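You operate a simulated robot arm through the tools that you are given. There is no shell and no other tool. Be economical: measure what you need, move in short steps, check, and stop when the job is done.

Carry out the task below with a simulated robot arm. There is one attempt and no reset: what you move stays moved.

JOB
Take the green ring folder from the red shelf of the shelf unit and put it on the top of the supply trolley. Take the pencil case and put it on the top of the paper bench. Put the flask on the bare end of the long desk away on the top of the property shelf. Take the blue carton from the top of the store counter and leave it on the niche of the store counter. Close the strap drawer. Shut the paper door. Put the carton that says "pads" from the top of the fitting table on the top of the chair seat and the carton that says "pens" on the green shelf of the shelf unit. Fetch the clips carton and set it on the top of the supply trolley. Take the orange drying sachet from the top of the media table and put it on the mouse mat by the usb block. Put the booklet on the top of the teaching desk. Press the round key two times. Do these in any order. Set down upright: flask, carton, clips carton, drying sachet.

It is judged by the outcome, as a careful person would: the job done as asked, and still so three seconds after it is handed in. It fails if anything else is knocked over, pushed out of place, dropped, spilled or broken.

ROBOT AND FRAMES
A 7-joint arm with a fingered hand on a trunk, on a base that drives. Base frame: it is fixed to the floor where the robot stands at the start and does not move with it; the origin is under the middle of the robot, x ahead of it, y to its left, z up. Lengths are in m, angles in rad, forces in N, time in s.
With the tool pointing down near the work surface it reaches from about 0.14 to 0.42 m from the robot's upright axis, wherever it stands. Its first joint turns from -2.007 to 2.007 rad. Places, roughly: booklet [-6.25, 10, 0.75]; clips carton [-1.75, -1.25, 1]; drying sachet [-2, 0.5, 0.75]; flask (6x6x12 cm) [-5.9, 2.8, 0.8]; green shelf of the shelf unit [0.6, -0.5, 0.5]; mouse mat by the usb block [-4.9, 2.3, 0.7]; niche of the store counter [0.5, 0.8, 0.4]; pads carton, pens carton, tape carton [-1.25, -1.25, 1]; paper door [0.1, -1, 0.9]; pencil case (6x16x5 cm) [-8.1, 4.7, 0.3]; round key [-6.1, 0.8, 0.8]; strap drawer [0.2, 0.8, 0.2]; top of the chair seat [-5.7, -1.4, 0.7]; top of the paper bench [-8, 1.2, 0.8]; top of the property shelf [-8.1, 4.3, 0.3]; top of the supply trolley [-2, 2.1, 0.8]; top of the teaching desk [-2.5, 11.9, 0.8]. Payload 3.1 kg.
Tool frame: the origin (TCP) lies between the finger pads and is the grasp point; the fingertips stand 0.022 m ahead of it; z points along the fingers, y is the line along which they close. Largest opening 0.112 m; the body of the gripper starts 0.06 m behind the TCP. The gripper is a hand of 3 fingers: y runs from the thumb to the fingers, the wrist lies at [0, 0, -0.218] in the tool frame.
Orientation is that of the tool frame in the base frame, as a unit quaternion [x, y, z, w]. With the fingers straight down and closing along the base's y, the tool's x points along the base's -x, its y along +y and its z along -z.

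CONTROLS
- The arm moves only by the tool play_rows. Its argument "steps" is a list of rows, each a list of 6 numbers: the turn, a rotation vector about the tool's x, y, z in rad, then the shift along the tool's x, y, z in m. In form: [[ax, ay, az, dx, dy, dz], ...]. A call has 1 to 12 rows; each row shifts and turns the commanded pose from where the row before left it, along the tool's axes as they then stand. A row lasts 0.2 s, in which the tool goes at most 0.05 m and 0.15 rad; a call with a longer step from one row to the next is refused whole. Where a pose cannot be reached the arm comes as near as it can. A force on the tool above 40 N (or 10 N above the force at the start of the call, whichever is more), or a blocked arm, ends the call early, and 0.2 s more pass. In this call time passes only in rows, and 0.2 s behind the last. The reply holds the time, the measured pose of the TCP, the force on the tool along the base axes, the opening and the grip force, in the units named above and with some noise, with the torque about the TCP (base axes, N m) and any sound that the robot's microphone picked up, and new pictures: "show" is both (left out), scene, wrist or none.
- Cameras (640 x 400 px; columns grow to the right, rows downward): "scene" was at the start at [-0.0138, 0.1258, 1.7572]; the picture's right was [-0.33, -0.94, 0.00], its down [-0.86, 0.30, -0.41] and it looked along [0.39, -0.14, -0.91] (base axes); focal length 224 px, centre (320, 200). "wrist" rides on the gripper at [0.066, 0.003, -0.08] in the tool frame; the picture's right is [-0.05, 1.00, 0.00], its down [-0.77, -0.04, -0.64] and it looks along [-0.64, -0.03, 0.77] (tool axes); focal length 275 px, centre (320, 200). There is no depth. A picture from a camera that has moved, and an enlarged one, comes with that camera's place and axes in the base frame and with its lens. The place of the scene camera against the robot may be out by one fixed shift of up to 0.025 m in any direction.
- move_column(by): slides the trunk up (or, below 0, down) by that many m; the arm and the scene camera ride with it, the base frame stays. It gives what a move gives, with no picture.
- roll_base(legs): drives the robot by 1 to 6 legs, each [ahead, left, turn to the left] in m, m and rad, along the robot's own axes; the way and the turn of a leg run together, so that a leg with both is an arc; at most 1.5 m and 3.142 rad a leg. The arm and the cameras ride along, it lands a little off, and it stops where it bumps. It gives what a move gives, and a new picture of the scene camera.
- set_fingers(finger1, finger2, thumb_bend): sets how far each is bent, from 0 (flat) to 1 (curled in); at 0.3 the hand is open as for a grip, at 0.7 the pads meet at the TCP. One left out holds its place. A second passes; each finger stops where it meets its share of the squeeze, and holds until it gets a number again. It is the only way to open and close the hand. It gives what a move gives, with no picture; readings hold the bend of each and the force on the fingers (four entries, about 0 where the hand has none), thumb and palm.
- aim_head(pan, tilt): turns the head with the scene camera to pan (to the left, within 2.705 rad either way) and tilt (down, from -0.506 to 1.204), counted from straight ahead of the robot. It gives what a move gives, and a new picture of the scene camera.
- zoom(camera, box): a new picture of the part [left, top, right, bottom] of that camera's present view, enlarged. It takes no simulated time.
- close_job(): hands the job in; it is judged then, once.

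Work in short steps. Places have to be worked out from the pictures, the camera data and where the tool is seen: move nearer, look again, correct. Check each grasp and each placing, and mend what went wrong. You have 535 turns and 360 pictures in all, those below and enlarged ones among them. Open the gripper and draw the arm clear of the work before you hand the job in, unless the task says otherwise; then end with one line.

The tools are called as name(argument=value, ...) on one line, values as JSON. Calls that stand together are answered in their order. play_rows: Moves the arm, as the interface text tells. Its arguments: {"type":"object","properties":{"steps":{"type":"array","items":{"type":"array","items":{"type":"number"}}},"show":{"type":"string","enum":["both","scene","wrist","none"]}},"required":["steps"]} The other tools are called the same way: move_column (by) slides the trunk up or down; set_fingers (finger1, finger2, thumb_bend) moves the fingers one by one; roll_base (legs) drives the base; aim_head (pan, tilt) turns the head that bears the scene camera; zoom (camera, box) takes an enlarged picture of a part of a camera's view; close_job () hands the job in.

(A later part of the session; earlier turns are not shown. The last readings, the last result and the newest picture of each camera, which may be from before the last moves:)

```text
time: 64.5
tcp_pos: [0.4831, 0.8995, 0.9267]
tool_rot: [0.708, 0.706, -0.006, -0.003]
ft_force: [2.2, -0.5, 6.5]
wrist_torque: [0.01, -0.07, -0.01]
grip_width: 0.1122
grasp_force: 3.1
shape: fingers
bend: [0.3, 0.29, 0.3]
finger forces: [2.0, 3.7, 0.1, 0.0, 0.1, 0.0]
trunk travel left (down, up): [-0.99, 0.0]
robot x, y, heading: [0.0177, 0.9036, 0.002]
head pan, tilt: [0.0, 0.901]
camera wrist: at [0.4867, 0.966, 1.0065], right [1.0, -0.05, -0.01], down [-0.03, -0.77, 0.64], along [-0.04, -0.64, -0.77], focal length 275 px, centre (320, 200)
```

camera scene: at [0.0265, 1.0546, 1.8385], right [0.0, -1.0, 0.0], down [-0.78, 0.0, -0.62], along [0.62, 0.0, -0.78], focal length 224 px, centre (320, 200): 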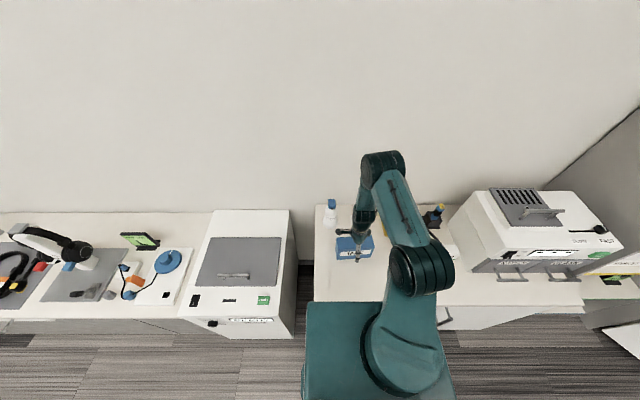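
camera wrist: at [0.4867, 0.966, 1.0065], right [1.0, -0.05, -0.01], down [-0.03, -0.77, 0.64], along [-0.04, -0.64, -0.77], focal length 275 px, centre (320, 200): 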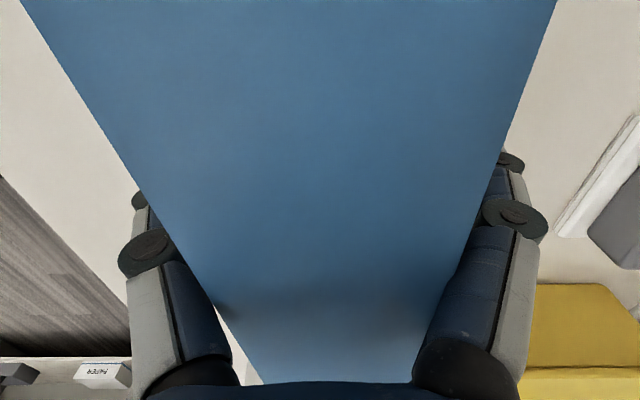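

The far fingers already touch the carton's back; closing the hand will centre it.

set_fingers(finger1=0.6, finger2=0.6, thumb_bend=0.6)

play_rows(steps=[[0, 0, 0, 0, 0, -0.02], [0, 0, 0, 0, 0, -0.02]], show="both")

```text
time: 65.5
tcp_pos: [0.4815, 0.8998, 0.9279]
tool_rot: [0.707, 0.707, -0.005, -0.002]
ft_force: [8.7, 0.1, 21.4]
wrist_torque: [0.01, -0.02, 0.05]
grip_width: 0.0561
grasp_force: 43.6
shape: fingers
bend: [0.55, 0.56, 0.58]
finger forces: [21.9, 27.6, 0.0, 0.1, 38.0, 0.0]
trunk travel left (down, up): [-0.99, 0.0]
robot x, y, heading: [0.0189, 0.9059, 0.001]
head pan, tilt: [0.0, 0.901]
```

```text
time: 66.1
tcp_pos: [0.4806, 0.8996, 0.9662]
tool_rot: [0.708, 0.706, -0.006, -0.005]
ft_force: [0.2, 0.7, -3.1]
wrist_torque: [-0.05, -0.01, 0.02]
grip_width: 0.0556
grasp_force: 35.7
shape: fingers
bend: [0.55, 0.56, 0.58]
finger forces: [15.8, 19.5, 0.0, 0.0, 35.4, 0.0]
trunk travel left (down, up): [-0.99, 0.0]
robot x, y, heading: [0.0145, 0.9071, -0.0]
head pan, tilt: [0.0, 0.901]
camera scene: at [0.0225, 1.0514, 1.8387], right [0.0, -1.0, 0.0], down [-0.78, 0.0, -0.62], along [0.62, 0.0, -0.78], focal length 224 px, centre (320, 200)
camera wrist: at [0.4847, 0.9665, 1.0452], right [1.0, -0.05, -0.01], down [-0.03, -0.77, 0.64], along [-0.04, -0.64, -0.77], focal length 275 px, centre (320, 200)
```

scene: 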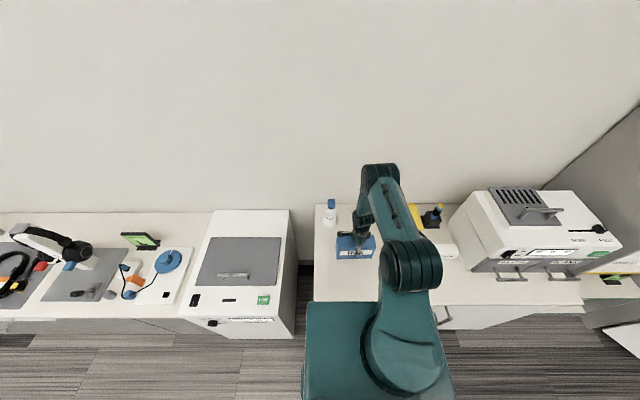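
wrist: 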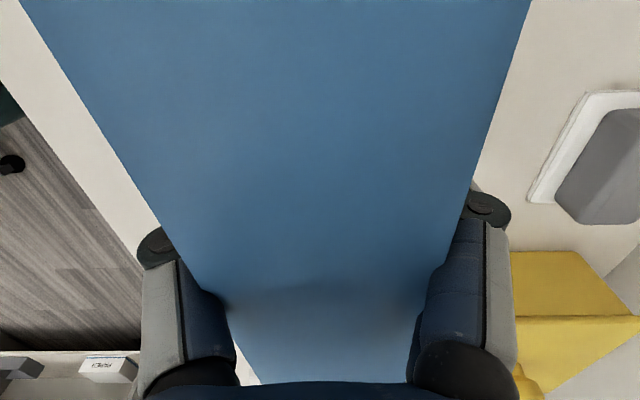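

Carton held (about 3 N). I lift a little more, bring it towards the counter's front edge and rotate it 90°, to regrip it end-on from the front.

play_rows(steps=[[0, 0, 0, 0, -0.03, -0.01], [0, 0, 0, 0, -0.03, 0], [0, 0, 0, 0, -0.03, 0], [0, 0, 0, 0, -0.02, 0]], show="none")

play_rows(steps=[[0, 0, -0.143, 0, 0, 0], [0, 0, -0.143, 0, 0, 0], [0, 0, -0.143, 0, 0, 0], [0, 0, -0.143, 0, 0, 0], [0, 0, -0.143, 0, 0, 0], [0, 0, -0.143, 0, 0, 0], [0, 0, -0.143, 0, 0, 0], [0, 0, -0.143, 0, 0, 0], [0, 0, -0.143, 0, 0, 0], [0, 0, -0.143, 0, 0, 0], [0, 0, -0.143, 0, 0, 0]], show="both")

```text
time: 67.1
tcp_pos: [0.3719, 0.9007, 0.976]
tool_rot: [0.708, 0.706, -0.006, -0.004]
ft_force: [1.2, 0.1, -2.9]
wrist_torque: [-0.02, -0.04, -0.01]
grip_width: 0.0556
grasp_force: 33.6
shape: fingers
bend: [0.55, 0.55, 0.58]
finger forces: [14.7, 18.3, 0.1, 0.1, 33.3, 0.1]
trunk travel left (down, up): [-0.99, 0.0]
robot x, y, heading: [0.0189, 0.9048, 0.001]
head pan, tilt: [0.0, 0.901]
```

```text
time: 69.5
tcp_pos: [0.3751, 0.9011, 0.9764]
tool_rot: [-0.002, 1.0, -0.002, -0.007]
ft_force: [0.4, -0.4, -2.5]
wrist_torque: [0.0, -0.03, -0.01]
grip_width: 0.0557
grasp_force: 31.8
shape: fingers
bend: [0.55, 0.55, 0.58]
finger forces: [14.5, 17.8, 0.0, 0.1, 32.5, 0.0]
trunk travel left (down, up): [-0.99, 0.0]
robot x, y, heading: [0.019, 0.9043, 0.0]
head pan, tilt: [0.0, 0.901]
camera scene: at [0.0233, 1.0516, 1.8388], right [0.0, -1.0, 0.0], down [-0.78, 0.0, -0.62], along [0.62, 0.0, -0.78], focal length 224 px, centre (320, 200)
camera wrist: at [0.3081, 0.9036, 1.0575], right [0.04, 1.0, 0.0], down [0.78, -0.03, 0.63], along [0.62, -0.03, -0.78], focal length 275 px, centre (320, 200)
```

scene: 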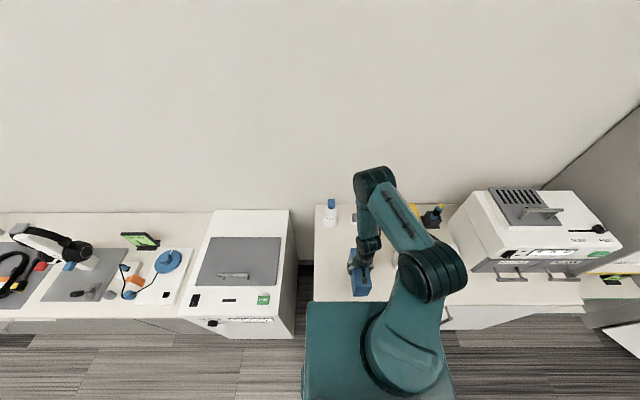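
wrist: 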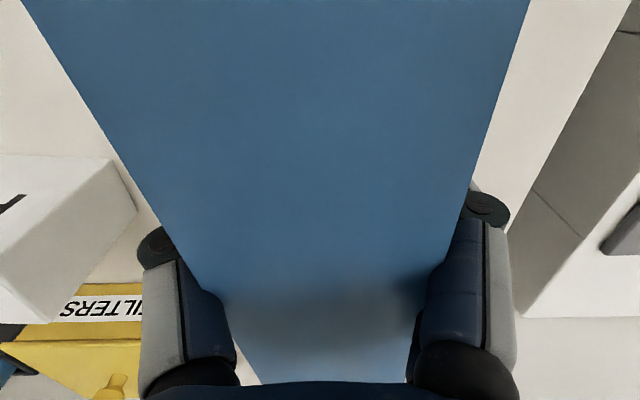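

play_rows(steps=[[0, 0, 0, 0, 0, 0.02], [0, 0, 0, 0, 0, 0.02], [0, 0, 0, 0, 0, 0.008]], show="none")

set_fingers(finger1=0.3, finger2=0.3, thumb_bend=0.3)

play_rows(steps=[[0, 0, 0, 0, 0, -0.04], [0, 0, 0, 0, 0, -0.04], [0, 0, 0, 0, 0, -0.04], [0, 0, 0, 0.03, 0, -0.03], [0, 0, 0, 0.03, 0, 0]], show="wrist")

```text
time: 70.3
tcp_pos: [0.3727, 0.8996, 0.9283]
tool_rot: [0.0, 1.0, -0.001, -0.006]
ft_force: [-0.3, 0.1, 0.6]
wrist_torque: [0.1, -0.31, -0.01]
grip_width: 0.0556
grasp_force: 33.3
shape: fingers
bend: [0.54, 0.55, 0.58]
finger forces: [14.1, 19.5, 0.1, 0.1, 33.0, 0.0]
trunk travel left (down, up): [-0.99, 0.0]
robot x, y, heading: [0.0163, 0.9066, 0.003]
head pan, tilt: [0.0, 0.901]
```

```text
time: 71.3
tcp_pos: [0.374, 0.9011, 0.9292]
tool_rot: [0.0, 1.0, -0.003, -0.007]
ft_force: [0.0, 0.3, -0.1]
wrist_torque: [0.0, -0.01, 0.03]
grip_width: 0.1112
grasp_force: 0.1
shape: fingers
bend: [0.3, 0.3, 0.3]
finger forces: [0.0, 0.1, 0.0, 0.0, 0.2, 0.1]
trunk travel left (down, up): [-0.99, 0.0]
robot x, y, heading: [0.0151, 0.9049, 0.003]
head pan, tilt: [0.0, 0.901]
```

```text
time: 72.5
tcp_pos: [0.3113, 0.8996, 1.0834]
tool_rot: [0.002, 1.0, -0.001, -0.005]
ft_force: [0.3, -0.3, 0.2]
wrist_torque: [0.0, -0.02, -0.02]
grip_width: 0.1114
grasp_force: 0.1
shape: fingers
bend: [0.3, 0.3, 0.3]
finger forces: [0.0, 0.1, 0.1, 0.0, 0.0, 0.0]
trunk travel left (down, up): [-0.99, 0.0]
robot x, y, heading: [0.0176, 0.9048, 0.002]
head pan, tilt: [0.0, 0.901]
camera wrist: at [0.2459, 0.9027, 1.1638], right [0.05, 1.0, 0.0], down [0.78, -0.04, 0.63], along [0.63, -0.03, -0.78], focal length 275 px, centre (320, 200)
```

wrist: 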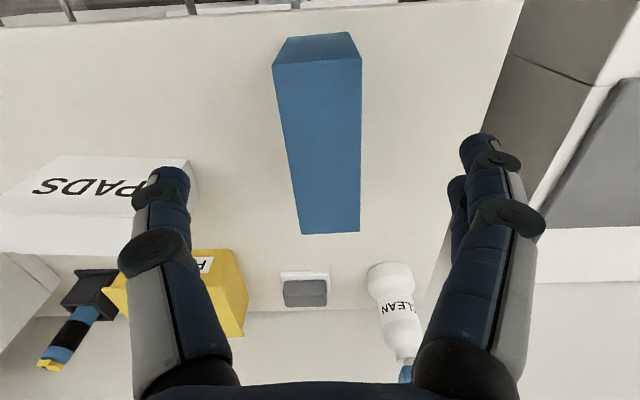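

Carton stands turned end-on at about x 0.30–0.45, y 0.90. I back away and turn the hand by 180° (camera on top), then pitch it forward for a horizontal grasp.

roll_base(legs=[[-0.3, 0, 0]])

play_rows(steps=[[0, 0, 0.143, 0, 0, 0], [0, 0, 0.143, 0, 0, 0], [0, 0, 0.143, 0, 0, 0], [0, 0, 0.143, 0, 0, 0], [0, 0, 0.143, 0, 0, 0], [0, 0, 0.143, 0, 0, 0], [0, 0, 0.143, 0, 0, 0], [0, 0, 0.143, 0, 0, 0], [0, 0, 0.143, 0, 0, 0], [0, 0, 0.143, 0, 0, 0], [0, 0, 0.143, 0, 0, 0]], show="none")

play_rows(steps=[[0, 0, 0.143, 0, 0, 0], [0, 0, 0.143, 0, 0, 0], [0, 0, 0.143, 0, 0, 0], [0, 0, 0.143, 0, 0, 0], [0, 0, 0.143, 0, 0, 0], [0, 0, 0.143, 0, 0, 0], [0, 0, 0.143, 0, 0, 0], [0, 0, 0.143, 0, 0, 0], [0, 0, 0.143, 0, 0, 0], [0, 0, 0.143, 0, 0, 0], [0, 0, 0.143, 0, 0, 0]], show="none")

play_rows(steps=[[0, 0.143, 0, 0.02, 0, 0.003], [0, 0.143, 0, 0.02, 0, 0.006], [0, 0.143, 0, 0.02, 0, 0.009], [0, 0.143, 0, 0.018, 0, 0.011], [0, 0.143, 0, 0.016, 0, 0.014], [0, 0.143, 0, 0.014, 0, 0.016], [0, 0.143, 0, 0.011, 0, 0.018], [0, 0.143, 0, 0.008, 0, 0.02], [0, 0.143, 0, 0.006, 0, 0.02], [0, 0.143, 0, 0.003, 0, 0.02], [0, 0.143, 0, 0, 0, 0.02]], show="wrist")

```text
time: 74.5
tcp_pos: [0.0158, 0.9025, 1.0804]
tool_rot: [-0.002, 1.0, -0.001, -0.007]
ft_force: [0.2, 0.7, 0.1]
wrist_torque: [0.01, 0.0, 0.0]
grip_width: 0.1111
grasp_force: 0.1
shape: fingers
bend: [0.3, 0.3, 0.3]
finger forces: [0.0, 0.1, 0.1, 0.0, 0.1, 0.0]
trunk travel left (down, up): [-0.99, 0.0]
robot x, y, heading: [-0.2809, 0.9048, 0.005]
head pan, tilt: [0.0, 0.901]
camera scene: at [-0.2761, 1.0513, 1.8388], right [0.0, -1.0, 0.0], down [-0.78, 0.0, -0.62], along [0.62, 0.0, -0.78], focal length 224 px, centre (320, 200)
```

scene: 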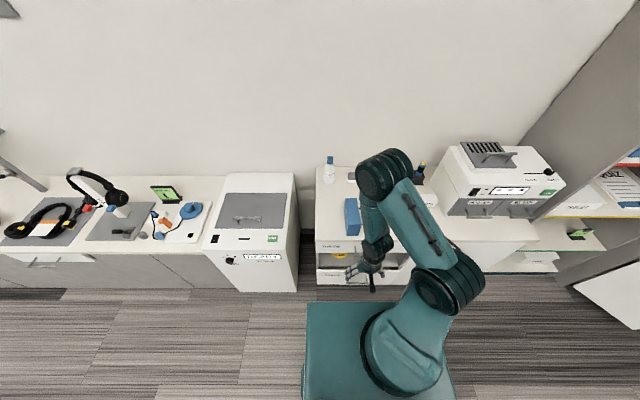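

```text
time: 76.9
tcp_pos: [0.015, 0.9023, 1.0819]
tool_rot: [0.708, 0.706, -0.007, -0.003]
ft_force: [-0.2, -0.5, 0.5]
wrist_torque: [0.0, 0.01, 0.0]
grip_width: 0.1113
grasp_force: 0.0
shape: fingers
bend: [0.3, 0.3, 0.3]
finger forces: [0.0, 0.1, 0.0, 0.0, 0.1, 0.0]
trunk travel left (down, up): [-0.99, 0.0]
robot x, y, heading: [-0.2819, 0.9022, 0.002]
head pan, tilt: [0.0, 0.901]
```

```text
time: 79.3
tcp_pos: [0.014, 0.9031, 1.0831]
tool_rot: [1.0, -0.001, -0.008, 0.001]
ft_force: [-0.9, 0.6, -0.2]
wrist_torque: [0.02, -0.01, -0.02]
grip_width: 0.1113
grasp_force: 0.0
shape: fingers
bend: [0.3, 0.3, 0.3]
finger forces: [0.0, 0.1, 0.0, 0.0, 0.0, 0.0]
trunk travel left (down, up): [-0.99, 0.0]
robot x, y, heading: [-0.282, 0.9036, 0.006]
head pan, tilt: [0.0, 0.901]
```

```text
time: 81.7
tcp_pos: [0.2424, 0.902, 1.0447]
tool_rot: [0.711, 0.002, 0.703, 0.002]
ft_force: [0.3, -0.6, 0.6]
wrist_torque: [-0.02, -0.01, 0.01]
grip_width: 0.1112
grasp_force: 0.2
shape: fingers
bend: [0.3, 0.3, 0.3]
finger forces: [0.1, 0.0, 0.1, 0.1, 0.1, 0.0]
trunk travel left (down, up): [-0.99, 0.0]
robot x, y, heading: [-0.2852, 0.9056, 0.006]
head pan, tilt: [0.0, 0.901]
camera wrist: at [0.1618, 0.8988, 1.1107], right [0.0, -1.0, -0.04], down [-0.64, 0.03, -0.76], along [0.77, 0.03, -0.64], focal length 275 px, centre (320, 200)
```

wrist: 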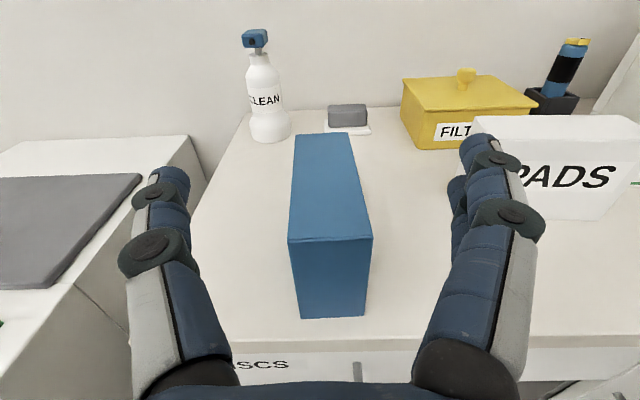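

Great view. Lower the trunk to carton mid-height, then advance and grip.

move_column(by=-0.135)

play_rows(steps=[[0, 0, 0, 0, 0.003, 0.03], [0, 0, 0, 0, 0, 0.03], [0, 0, 0, 0, 0, 0.03], [0, 0, 0, 0, 0, 0.02]], show="wrist")

```text
time: 83.4
tcp_pos: [0.2408, 0.9027, 0.908]
tool_rot: [0.71, 0.001, 0.704, 0.001]
ft_force: [1.0, 0.6, 0.0]
wrist_torque: [-0.02, 0.01, -0.02]
grip_width: 0.111
grasp_force: 0.1
shape: fingers
bend: [0.3, 0.3, 0.3]
finger forces: [0.0, 0.1, 0.0, 0.0, 0.1, 0.1]
trunk travel left (down, up): [-0.855, 0.135]
robot x, y, heading: [-0.2834, 0.9058, 0.007]
head pan, tilt: [0.0, 0.901]
```

```text
time: 84.4
tcp_pos: [0.3532, 0.8978, 0.9091]
tool_rot: [0.711, 0.001, 0.704, 0.001]
ft_force: [-1.2, -0.6, 0.5]
wrist_torque: [0.01, 0.04, -0.02]
grip_width: 0.1118
grasp_force: 0.8
shape: fingers
bend: [0.3, 0.3, 0.3]
finger forces: [0.6, 0.4, 0.1, 0.0, 1.0, 0.1]
trunk travel left (down, up): [-0.855, 0.135]
robot x, y, heading: [-0.2808, 0.9097, -0.003]
head pan, tilt: [0.0, 0.901]
camera wrist: at [0.2725, 0.8942, 0.9758], right [0.0, -1.0, -0.04], down [-0.64, 0.03, -0.76], along [0.76, 0.03, -0.64], focal length 275 px, centre (320, 200)
```

wrist: 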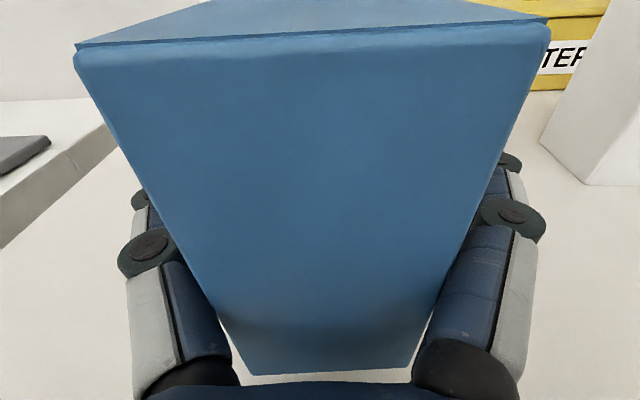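

set_fingers(finger1=0.6, finger2=0.6, thumb_bend=0.6)

move_column(by=0.03)

roll_base(legs=[[-0.35, 0, 0]])

```text
time: 85.4
tcp_pos: [0.3521, 0.8978, 0.9092]
tool_rot: [0.712, 0.002, 0.703, 0.001]
ft_force: [-0.5, 0.1, 0.7]
wrist_torque: [-0.01, 0.03, 0.05]
grip_width: 0.0561
grasp_force: 33.3
shape: fingers
bend: [0.56, 0.56, 0.56]
finger forces: [17.9, 16.8, 0.0, 0.0, 32.9, 0.0]
trunk travel left (down, up): [-0.855, 0.135]
robot x, y, heading: [-0.2843, 0.9073, -0.001]
head pan, tilt: [0.0, 0.901]
```

```text
time: 86.1
tcp_pos: [0.3529, 0.8968, 0.9375]
tool_rot: [0.712, 0.001, 0.703, 0.002]
ft_force: [0.0, 0.4, -3.6]
wrist_torque: [-0.03, 0.16, 0.01]
grip_width: 0.056
grasp_force: 33.3
shape: fingers
bend: [0.56, 0.56, 0.56]
finger forces: [17.0, 17.0, 0.0, 0.0, 33.0, 0.0]
trunk travel left (down, up): [-0.885, 0.105]
robot x, y, heading: [-0.2835, 0.9053, 0.01]
head pan, tilt: [0.0, 0.901]
```

```text
time: 88.5
tcp_pos: [0.0155, 0.898, 0.9387]
tool_rot: [0.712, 0.002, 0.702, 0.0]
ft_force: [-0.3, 0.9, -3.5]
wrist_torque: [-0.02, 0.15, -0.01]
grip_width: 0.0564
grasp_force: 33.7
shape: fingers
bend: [0.56, 0.56, 0.56]
finger forces: [17.0, 16.9, 0.1, 0.0, 32.9, 0.1]
trunk travel left (down, up): [-0.885, 0.105]
robot x, y, heading: [-0.6199, 0.9036, 0.005]
head pan, tilt: [0.0, 0.901]
stopped in leg 1: the robot was blocked; the commanded pose is now the measured one
camera scene: at [-0.6148, 1.0505, 1.7338], right [0.01, -1.0, 0.0], down [-0.78, 0.0, -0.62], along [0.62, 0.0, -0.78], focal length 224 px, centre (320, 200)
```

scene: 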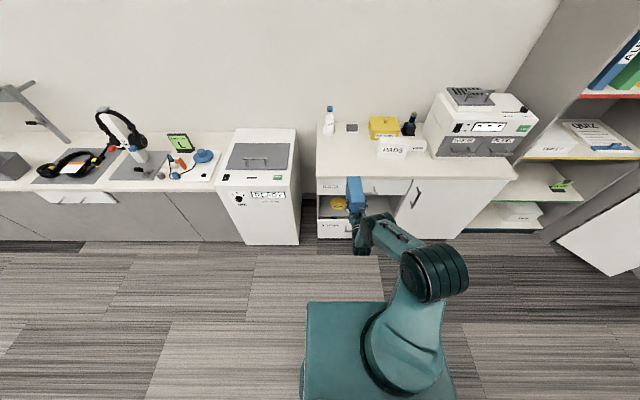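

The base was blocked right at the end; I check behind me.

aim_head(pan=2.7, tilt=0.9)

```text
time: 90.9
tcp_pos: [0.0159, 0.8983, 0.939]
tool_rot: [0.712, 0.002, 0.702, 0.001]
ft_force: [-0.4, 0.2, -2.5]
wrist_torque: [-0.01, 0.12, 0.01]
grip_width: 0.0562
grasp_force: 33.3
shape: fingers
bend: [0.56, 0.56, 0.56]
finger forces: [17.0, 16.9, 0.1, 0.0, 32.8, 0.0]
trunk travel left (down, up): [-0.885, 0.105]
robot x, y, heading: [-0.6234, 0.9041, 0.006]
head pan, tilt: [2.7, 0.901]
camera scene: at [-0.758, 1.0819, 1.7339], right [0.42, 0.91, 0.0], down [0.71, -0.33, -0.62], along [-0.56, 0.26, -0.78], focal length 224 px, centre (320, 200)
```

scene: 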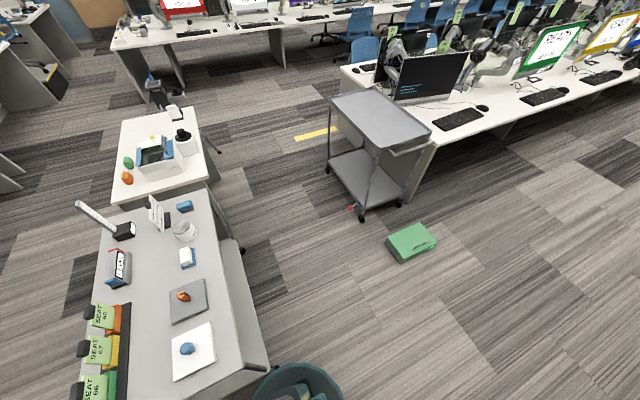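

Base barely touched the table's corner behind me and stopped. I move forward/right away from it, and lower the trunk to niche level.

roll_base(legs=[[0.1, -0.2, -0.006]])

move_column(by=-0.4)

move_column(by=-0.04)

aim_head(pan=0.0, tilt=0.7)

play_rows(steps=[[0, 0, 0, 0, 0, 0.001]], show="wrist")

```text
time: 92.6
tcp_pos: [0.117, 0.7035, 0.9378]
tool_rot: [0.711, 0.002, 0.703, 0.001]
ft_force: [0.3, 0.0, -2.3]
wrist_torque: [0.0, 0.13, 0.0]
grip_width: 0.0564
grasp_force: 33.7
shape: fingers
bend: [0.56, 0.56, 0.56]
finger forces: [17.0, 16.7, 0.0, 0.0, 32.8, 0.0]
trunk travel left (down, up): [-0.885, 0.105]
robot x, y, heading: [-0.5138, 0.7072, 0.003]
head pan, tilt: [2.7, 0.901]
camera scene: at [-0.6565, 0.8869, 1.7339], right [0.42, 0.91, 0.0], down [0.71, -0.33, -0.62], along [-0.56, 0.26, -0.78], focal length 224 px, centre (320, 200)
```

scene: 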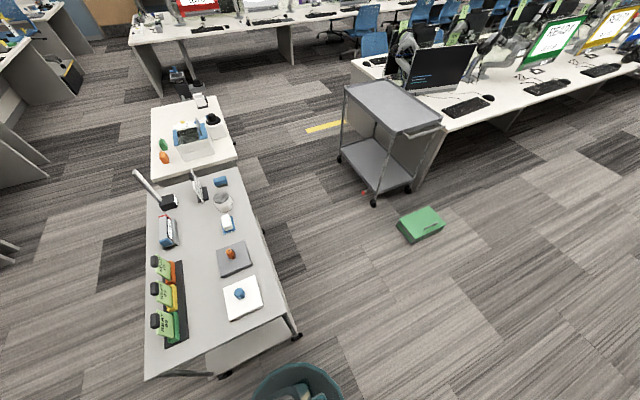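

```text
time: 96.4
tcp_pos: [0.1169, 0.7037, 0.5388]
tool_rot: [0.711, 0.002, 0.703, 0.0]
ft_force: [0.1, 0.7, -3.0]
wrist_torque: [-0.04, 0.1, -0.02]
grip_width: 0.055
grasp_force: 12.7
shape: fingers
bend: [0.54, 0.53, 0.55]
finger forces: [7.4, 5.8, 0.0, 0.1, 13.4, 0.1]
trunk travel left (down, up): [-0.485, 0.505]
robot x, y, heading: [-0.5181, 0.7108, 0.007]
head pan, tilt: [2.7, 0.901]
```

```text
time: 97.2
tcp_pos: [0.1172, 0.7037, 0.4983]
tool_rot: [0.712, 0.003, 0.703, -0.001]
ft_force: [0.2, 0.3, -2.4]
wrist_torque: [-0.01, 0.07, 0.03]
grip_width: 0.0552
grasp_force: 13.0
shape: fingers
bend: [0.54, 0.53, 0.55]
finger forces: [7.4, 5.9, 0.1, 0.0, 13.4, 0.1]
trunk travel left (down, up): [-0.445, 0.545]
robot x, y, heading: [-0.52, 0.7099, 0.004]
head pan, tilt: [2.7, 0.901]
```

```text
time: 99.6
tcp_pos: [0.1169, 0.7038, 0.4977]
tool_rot: [0.712, 0.003, 0.702, 0.0]
ft_force: [0.4, -0.1, -3.6]
wrist_torque: [-0.01, 0.07, 0.01]
grip_width: 0.055
grasp_force: 13.4
shape: fingers
bend: [0.54, 0.53, 0.55]
finger forces: [7.4, 5.8, 0.1, 0.0, 13.4, 0.0]
trunk travel left (down, up): [-0.445, 0.545]
robot x, y, heading: [-0.5169, 0.7089, 0.006]
head pan, tilt: [0.0, 0.7]
camera scene: at [-0.5034, 0.8556, 1.31], right [0.01, -1.0, 0.0], down [-0.64, 0.0, -0.76], along [0.76, 0.0, -0.64], focal length 224 px, centre (320, 200)
```

scene: 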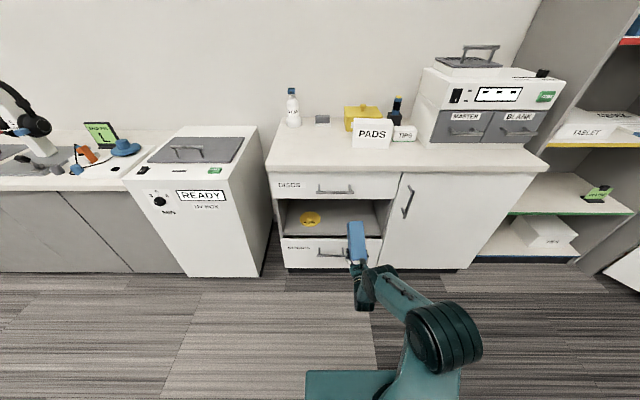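

```text
time: 100.0
tcp_pos: [0.1184, 0.7033, 0.4996]
tool_rot: [0.712, 0.003, 0.702, -0.001]
ft_force: [0.1, 0.5, -3.0]
wrist_torque: [-0.03, 0.11, 0.01]
grip_width: 0.0549
grasp_force: 13.3
shape: fingers
bend: [0.54, 0.53, 0.55]
finger forces: [7.5, 5.8, 0.0, 0.1, 13.5, 0.0]
trunk travel left (down, up): [-0.445, 0.545]
robot x, y, heading: [-0.5184, 0.7102, -0.0]
head pan, tilt: [0.0, 0.7]
camera wrist: at [0.0374, 0.6994, 0.5651], right [0.0, -1.0, -0.04], down [-0.65, 0.03, -0.76], along [0.76, 0.03, -0.65], focal length 275 px, centre (320, 200)
```

wrist: 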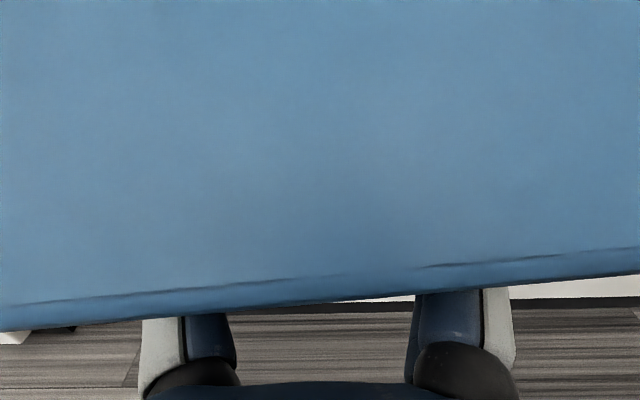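

The grip force changed during the descent; zoom to check the carton's attitude.

zoom(camera="scene", box=[300, 190, 420, 270])

```text
5.00 times, centred on (360, 230) of scene
camera zoom: at [-0.5034, 0.8556, 1.31], right [0.01, -1.0, 0.0], down [-0.64, 0.0, -0.76], along [0.76, 0.0, -0.64], focal length 1122 px, centre (120, 50)
```

zoom: 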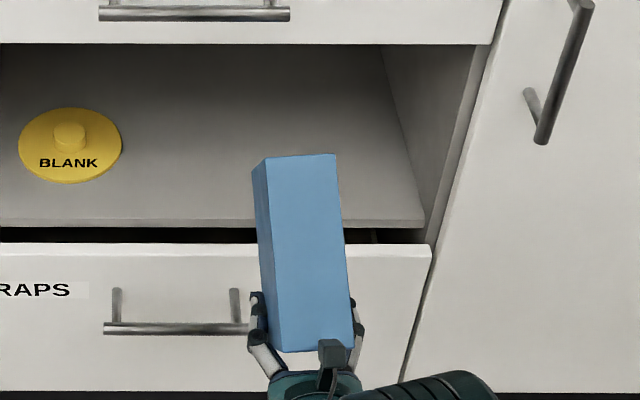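

The carton's front end caught the DISCS handle on the way down and pitched up in the grip. I retract, then pitch the tool downward to see when the carton is level.

play_rows(steps=[[0, 0, 0, 0, 0, -0.05], [0, 0, 0, 0, 0, -0.05], [0, 0, 0, 0, 0, -0.05]], show="none")

play_rows(steps=[[0, -0.15, 0, 0, 0, 0], [0, -0.15, 0, 0, 0, 0], [0, -0.15, 0, 0, 0, 0]], show="both")

zoom(camera="scene", box=[300, 190, 420, 290])

```text
time: 100.8
tcp_pos: [-0.0337, 0.7024, 0.5042]
tool_rot: [0.711, 0.002, 0.703, 0.001]
ft_force: [-0.2, -0.2, -2.0]
wrist_torque: [-0.06, 0.05, 0.01]
grip_width: 0.0552
grasp_force: 12.8
shape: fingers
bend: [0.54, 0.53, 0.55]
finger forces: [7.5, 5.7, 0.1, 0.1, 13.1, 0.0]
trunk travel left (down, up): [-0.445, 0.545]
robot x, y, heading: [-0.5205, 0.7104, 0.003]
head pan, tilt: [0.0, 0.7]
```

```text
time: 101.6
tcp_pos: [-0.0329, 0.7028, 0.5015]
tool_rot: [0.85, 0.003, 0.526, 0.0]
ft_force: [-0.2, -0.2, -3.0]
wrist_torque: [-0.04, 0.16, 0.03]
grip_width: 0.0549
grasp_force: 12.5
shape: fingers
bend: [0.54, 0.53, 0.55]
finger forces: [6.4, 5.9, 0.0, 0.0, 12.6, 0.1]
trunk travel left (down, up): [-0.445, 0.545]
robot x, y, heading: [-0.5183, 0.7087, 0.004]
head pan, tilt: [0.0, 0.7]
camera scene: at [-0.5035, 0.8555, 1.31], right [0.01, -1.0, 0.0], down [-0.64, 0.0, -0.76], along [0.76, 0.0, -0.64], focal length 224 px, centre (320, 200)
camera wrist: at [-0.0758, 0.6991, 0.596], right [-0.02, -1.0, -0.04], down [-0.91, 0.03, -0.4], along [0.41, 0.03, -0.91], focal length 275 px, centre (320, 200)
```

scene: 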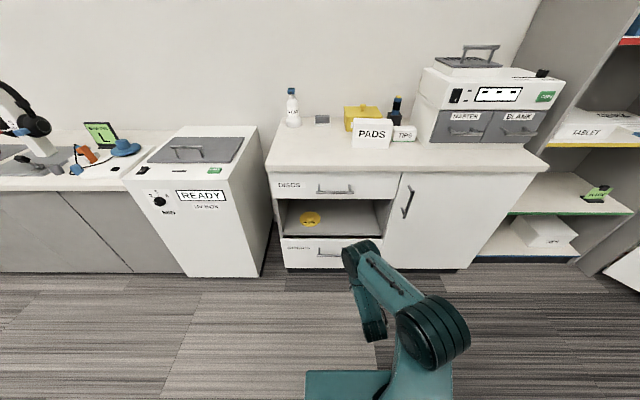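
wrist: 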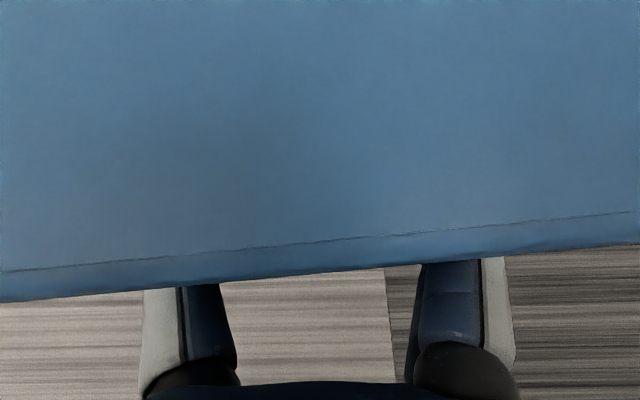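

```text
4.00 times, centred on (360, 240) of scene
camera zoom: at [-0.5035, 0.8555, 1.31], right [0.01, -1.0, 0.0], down [-0.64, 0.0, -0.76], along [0.76, 0.0, -0.64], focal length 898 px, centre (160, 40)
```

zoom: 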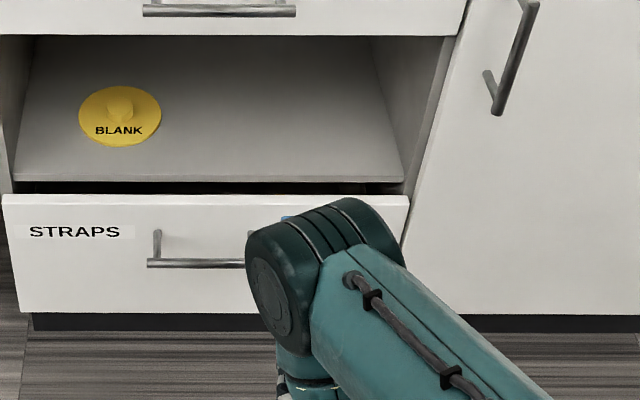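

The carton is slipping slowly; tighten the grip and look again.

set_fingers(finger1=0.8, finger2=0.8, thumb_bend=0.8)

play_rows(steps=[[0, 0, 0, 0, 0.03, 0], [0, 0, 0, 0, 0.03, 0], [0, 0, 0, 0, 0.03, 0], [0, 0, 0, 0, 0.03, 0]], show="both")

```text
time: 102.6
tcp_pos: [-0.0329, 0.7033, 0.5002]
tool_rot: [0.85, 0.004, 0.527, -0.001]
ft_force: [-0.5, 0.8, -3.5]
wrist_torque: [0.0, 0.16, -0.04]
grip_width: 0.0538
grasp_force: 24.7
shape: fingers
bend: [0.54, 0.52, 0.57]
finger forces: [13.8, 10.5, 0.1, 0.0, 24.6, 0.1]
trunk travel left (down, up): [-0.445, 0.545]
robot x, y, heading: [-0.5212, 0.707, 0.003]
head pan, tilt: [0.0, 0.7]
```

```text
time: 103.6
tcp_pos: [-0.0291, 0.583, 0.4985]
tool_rot: [0.85, 0.003, 0.526, 0.001]
ft_force: [-0.1, -0.7, -3.1]
wrist_torque: [0.0, 0.16, 0.0]
grip_width: 0.054
grasp_force: 23.6
shape: fingers
bend: [0.54, 0.52, 0.57]
finger forces: [12.9, 10.4, 0.1, 0.0, 23.8, 0.1]
trunk travel left (down, up): [-0.445, 0.545]
robot x, y, heading: [-0.5144, 0.7098, 0.01]
head pan, tilt: [0.0, 0.7]
camera scene: at [-0.5037, 0.8551, 1.3101], right [0.01, -1.0, 0.0], down [-0.64, 0.0, -0.76], along [0.76, 0.0, -0.64], focal length 224 px, centre (320, 200)
camera wrist: at [-0.0738, 0.579, 0.5939], right [-0.02, -1.0, -0.04], down [-0.91, 0.03, -0.41], along [0.41, 0.03, -0.91], focal length 275 px, centre (320, 200)
```

scene: 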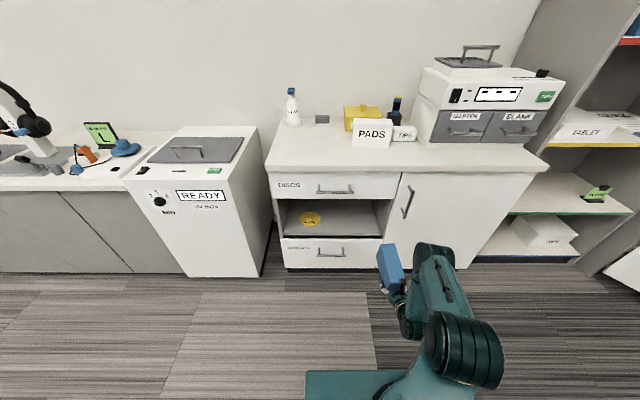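
wrist: 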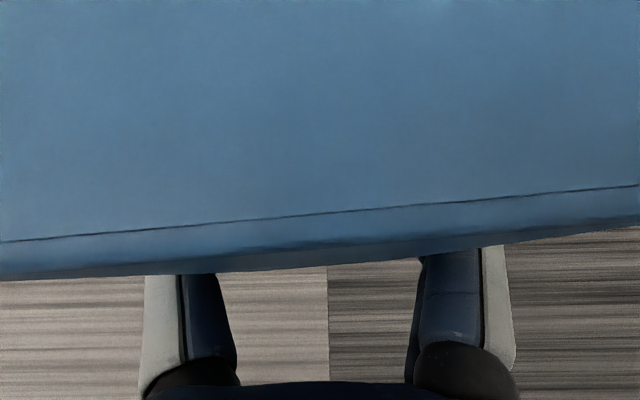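

zoom(camera="scene", box=[350, 220, 470, 320])

```text
4.00 times, centred on (410, 270) of scene
camera zoom: at [-0.5037, 0.8551, 1.3101], right [0.01, -1.0, 0.0], down [-0.64, 0.0, -0.76], along [0.76, 0.0, -0.64], focal length 898 px, centre (-40, -80)
```

zoom: 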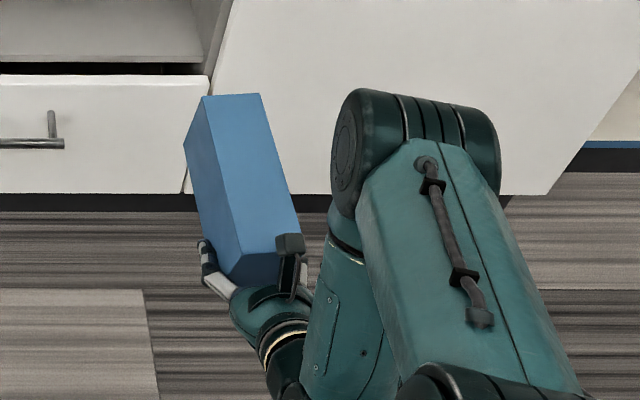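

Carton is now about 9° nose-up with the tool pitched 26° down. I pitch 9° more so it is level, move back to y≈0.70, and check.

play_rows(steps=[[0, -0.13, 0, 0, -0.03, 0], [0, 0, 0, 0, -0.03, 0], [0, 0, 0, 0, -0.03, 0], [0, 0, 0, 0, -0.03, 0]], show="wrist")

roll_base(legs=[[0.2, 0, 0]])

zoom(camera="scene", box=[300, 200, 440, 320])

```text
time: 104.6
tcp_pos: [-0.0285, 0.7023, 0.5005]
tool_rot: [0.883, 0.002, 0.47, 0.001]
ft_force: [0.3, -0.7, -3.3]
wrist_torque: [-0.01, 0.13, -0.04]
grip_width: 0.054
grasp_force: 22.4
shape: fingers
bend: [0.53, 0.52, 0.57]
finger forces: [12.0, 10.7, 0.0, 0.0, 22.9, 0.1]
trunk travel left (down, up): [-0.445, 0.545]
robot x, y, heading: [-0.517, 0.712, 0.007]
head pan, tilt: [0.0, 0.7]
camera wrist: at [-0.0592, 0.699, 0.6013], right [-0.02, -1.0, -0.03], down [-0.96, 0.03, -0.28], along [0.28, 0.03, -0.96], focal length 275 px, centre (320, 200)
```

wrist: 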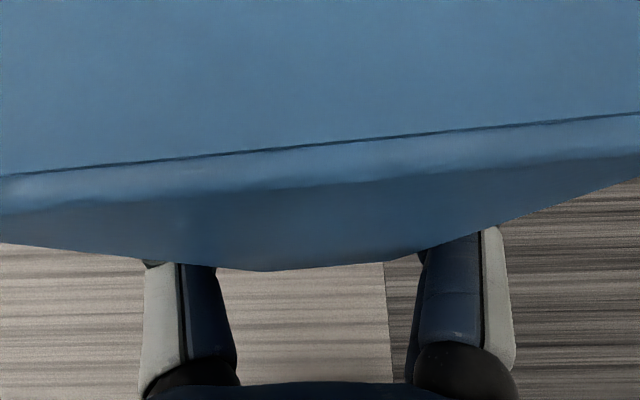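

```text
time: 106.2
tcp_pos: [0.1716, 0.7036, 0.5023]
tool_rot: [0.882, 0.002, 0.471, 0.001]
ft_force: [-0.2, 0.4, -2.9]
wrist_torque: [-0.03, 0.17, 0.0]
grip_width: 0.0536
grasp_force: 22.7
shape: fingers
bend: [0.53, 0.52, 0.57]
finger forces: [11.7, 10.7, 0.1, 0.0, 22.7, 0.0]
trunk travel left (down, up): [-0.445, 0.545]
robot x, y, heading: [-0.3164, 0.7104, 0.008]
head pan, tilt: [0.0, 0.7]
camera scene: at [-0.3026, 0.8568, 1.31], right [0.01, -1.0, 0.0], down [-0.64, 0.0, -0.76], along [0.76, 0.01, -0.64], focal length 224 px, centre (320, 200)
```

scene: 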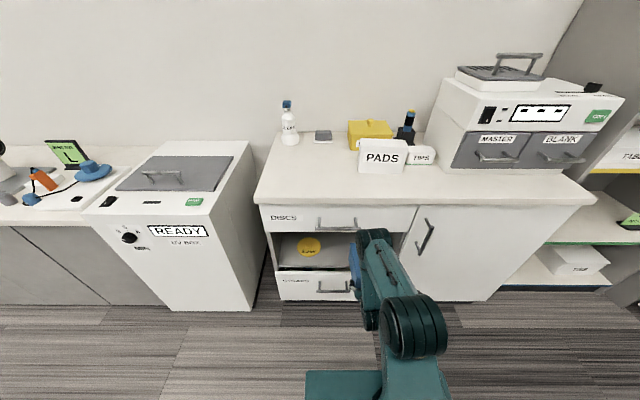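

```text
3.33 times, centred on (370, 260) of scene
camera zoom: at [-0.3026, 0.8568, 1.31], right [0.01, -1.0, 0.0], down [-0.64, 0.0, -0.76], along [0.76, 0.01, -0.64], focal length 748 px, centre (153, 0)
```

zoom: 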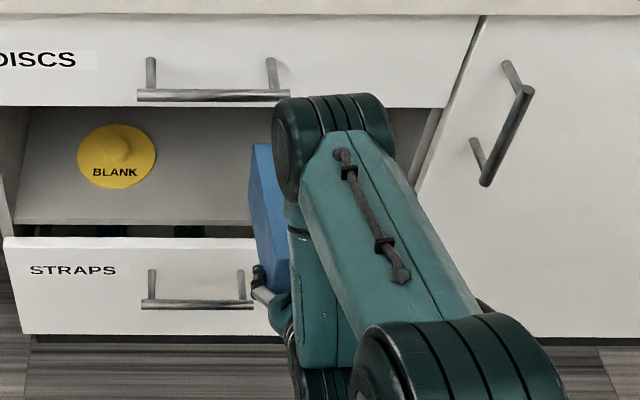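

The elbow sticks out ahead above the hand. I back the base up and extend the arm instead so the elbow stays clear of the counter.

roll_base(legs=[[-0.15, 0, -0.006]])

play_rows(steps=[[0, 0, 0, 0.0164, 0, 0.0251], [0, 0, 0, 0.0164, 0, 0.0251], [0, 0, 0, 0.0164, 0, 0.0251], [0, 0, 0, 0.0164, 0, 0.0251], [0, 0, 0, 0.0164, 0, 0.0251]], show="both")

zoom(camera="scene", box=[300, 200, 440, 320])

```text
time: 107.6
tcp_pos: [0.024, 0.7002, 0.5017]
tool_rot: [0.883, 0.0, 0.469, 0.001]
ft_force: [0.7, -0.4, -2.9]
wrist_torque: [0.03, 0.16, 0.03]
grip_width: 0.0537
grasp_force: 22.6
shape: fingers
bend: [0.53, 0.52, 0.57]
finger forces: [11.7, 10.7, 0.0, 0.1, 22.7, 0.0]
trunk travel left (down, up): [-0.445, 0.545]
robot x, y, heading: [-0.4653, 0.709, 0.001]
head pan, tilt: [0.0, 0.7]
camera scene: at [-0.4509, 0.8563, 1.31], right [0.0, -1.0, 0.0], down [-0.64, 0.0, -0.76], along [0.76, 0.0, -0.64], focal length 224 px, centre (320, 200)
```

scene: 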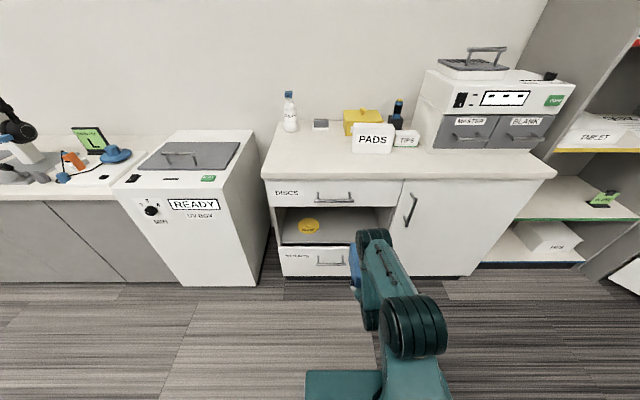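

```text
time: 108.8
tcp_pos: [0.1729, 0.7007, 0.5009]
tool_rot: [0.883, -0.001, 0.47, 0.003]
ft_force: [-0.2, -0.4, -2.6]
wrist_torque: [0.03, 0.19, -0.04]
grip_width: 0.054
grasp_force: 22.2
shape: fingers
bend: [0.53, 0.52, 0.57]
finger forces: [11.5, 10.7, 0.0, 0.0, 22.4, 0.1]
trunk travel left (down, up): [-0.445, 0.545]
robot x, y, heading: [-0.4623, 0.711, -0.002]
head pan, tilt: [0.0, 0.7]
camera scene: at [-0.45, 0.8563, 1.31], right [0.0, -1.0, 0.0], down [-0.64, 0.0, -0.76], along [0.76, 0.0, -0.64], focal length 224 px, centre (320, 200)
camera wrist: at [0.1431, 0.6965, 0.5996], right [-0.03, -1.0, -0.03], down [-0.96, 0.04, -0.28], along [0.28, 0.02, -0.96], focal length 275 px, centre (320, 200)
```

scene: 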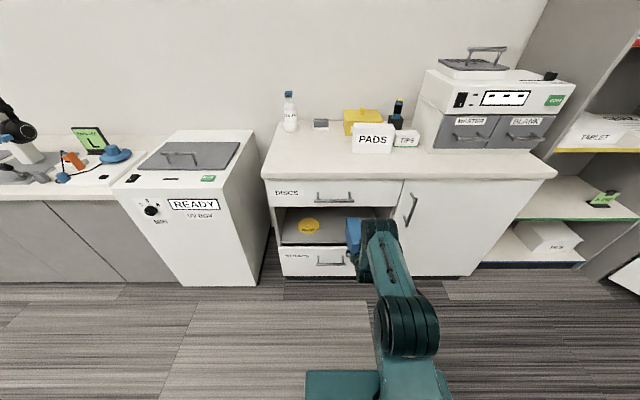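
wrist: 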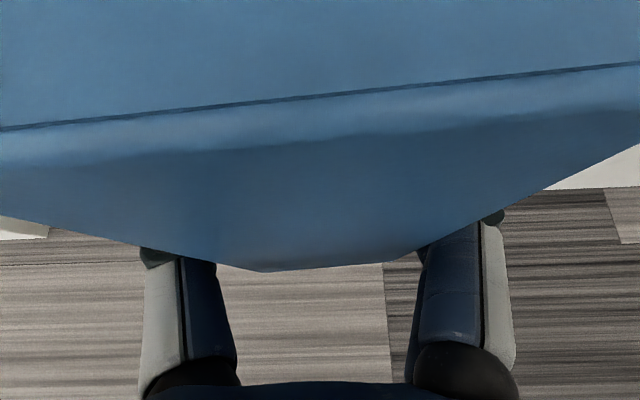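

```text
3.33 times, centred on (370, 260) of scene
camera zoom: at [-0.45, 0.8563, 1.31], right [0.0, -1.0, 0.0], down [-0.64, 0.0, -0.76], along [0.76, 0.0, -0.64], focal length 748 px, centre (153, 0)
```

zoom: 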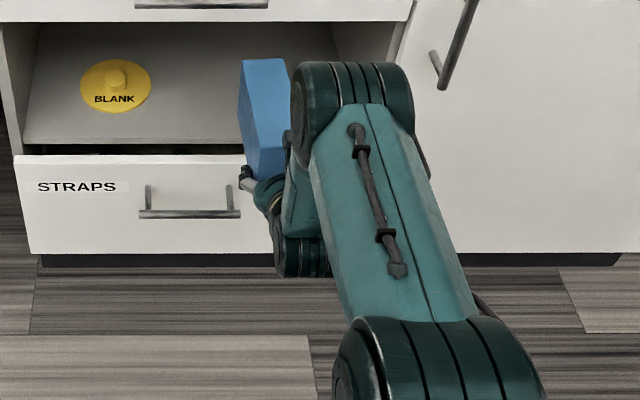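

The carton is about level now, held near its near/low end (bottom ≈ 0.037 below TCP). I shift right to keep the forearm clear of the DISCS handle, then drive into the niche.

roll_base(legs=[[0, -0.06, 0], [0.09, 0, 0]])

zoom(camera="scene", box=[300, 200, 440, 320])

```text
time: 110.5
tcp_pos: [0.2653, 0.6395, 0.4995]
tool_rot: [0.883, -0.002, 0.47, 0.003]
ft_force: [-0.2, 0.6, -2.1]
wrist_torque: [-0.02, 0.17, 0.01]
grip_width: 0.0538
grasp_force: 22.6
shape: fingers
bend: [0.53, 0.52, 0.57]
finger forces: [11.4, 10.6, 0.1, 0.1, 22.4, 0.0]
trunk travel left (down, up): [-0.445, 0.545]
robot x, y, heading: [-0.3736, 0.6521, -0.004]
head pan, tilt: [0.0, 0.7]
camera scene: at [-0.3569, 0.7957, 1.31], right [0.0, -1.0, 0.0], down [-0.65, 0.0, -0.76], along [0.76, 0.0, -0.65], focal length 224 px, centre (320, 200)
```

scene: 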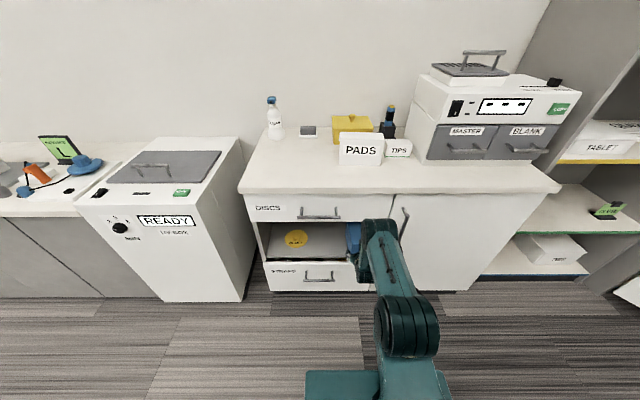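

```text
3.33 times, centred on (370, 260) of scene
camera zoom: at [-0.3569, 0.7957, 1.31], right [0.0, -1.0, 0.0], down [-0.65, 0.0, -0.76], along [0.76, 0.0, -0.65], focal length 748 px, centre (153, 0)
```

zoom: 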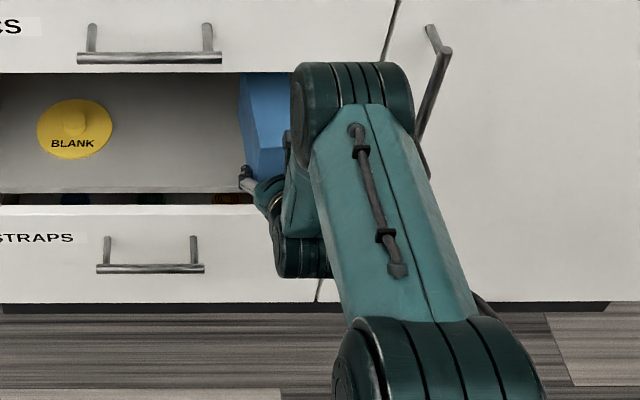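

roll_base(legs=[[0.075, 0, 0]])

zoom(camera="scene", box=[300, 200, 440, 320])

```text
time: 111.5
tcp_pos: [0.3415, 0.6398, 0.4997]
tool_rot: [0.883, 0.0, 0.469, 0.002]
ft_force: [-0.1, 0.2, -2.8]
wrist_torque: [0.01, 0.17, -0.01]
grip_width: 0.0534
grasp_force: 22.5
shape: fingers
bend: [0.53, 0.52, 0.57]
finger forces: [11.4, 10.7, 0.0, 0.0, 22.2, 0.0]
trunk travel left (down, up): [-0.445, 0.545]
robot x, y, heading: [-0.2966, 0.6529, -0.004]
head pan, tilt: [0.0, 0.7]
camera scene: at [-0.2809, 0.7957, 1.31], right [0.0, -1.0, 0.0], down [-0.65, 0.0, -0.76], along [0.76, 0.0, -0.65], focal length 224 px, centre (320, 200)
```

scene: 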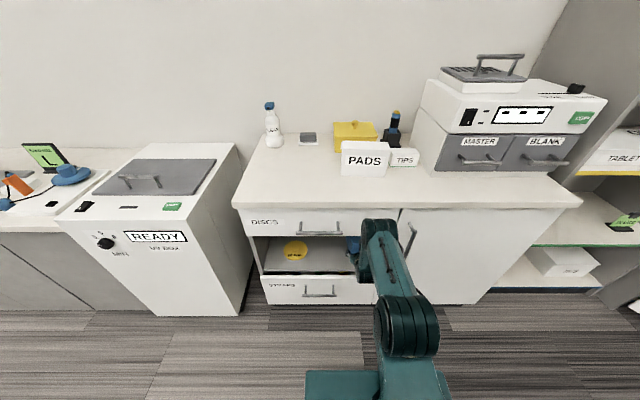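

```text
3.33 times, centred on (370, 260) of scene
camera zoom: at [-0.2809, 0.7957, 1.31], right [0.0, -1.0, 0.0], down [-0.65, 0.0, -0.76], along [0.76, 0.0, -0.65], focal length 748 px, centre (153, 0)
```

zoom: 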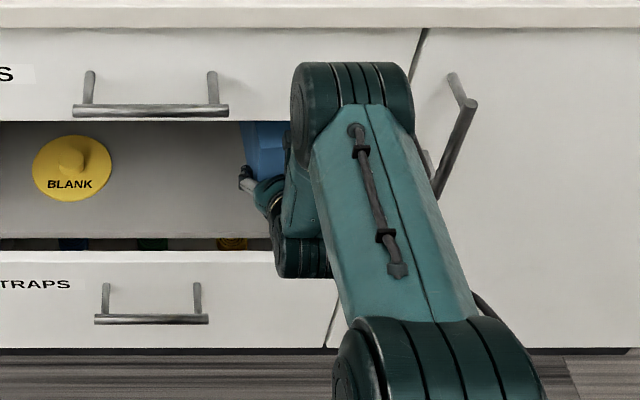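

Lower in small steps, watching for contact.

move_column(by=-0.045)

move_column(by=-0.012)

```text
time: 112.4
tcp_pos: [0.3408, 0.6412, 0.4562]
tool_rot: [0.883, 0.0, 0.47, 0.002]
ft_force: [-0.4, 0.5, -3.0]
wrist_torque: [-0.03, 0.19, 0.02]
grip_width: 0.0537
grasp_force: 22.0
shape: fingers
bend: [0.53, 0.52, 0.57]
finger forces: [11.5, 10.8, 0.0, 0.1, 22.4, 0.0]
trunk travel left (down, up): [-0.4, 0.59]
robot x, y, heading: [-0.2969, 0.6515, 0.001]
head pan, tilt: [0.0, 0.7]
```

```text
time: 113.0
tcp_pos: [0.3414, 0.6408, 0.4445]
tool_rot: [0.883, 0.001, 0.469, 0.002]
ft_force: [-1.1, -0.4, -3.7]
wrist_torque: [-0.03, 0.19, 0.01]
grip_width: 0.0537
grasp_force: 22.2
shape: fingers
bend: [0.53, 0.52, 0.57]
finger forces: [11.5, 10.9, 0.0, 0.1, 22.3, 0.1]
trunk travel left (down, up): [-0.388, 0.602]
robot x, y, heading: [-0.2956, 0.6474, -0.009]
head pan, tilt: [0.0, 0.7]
```

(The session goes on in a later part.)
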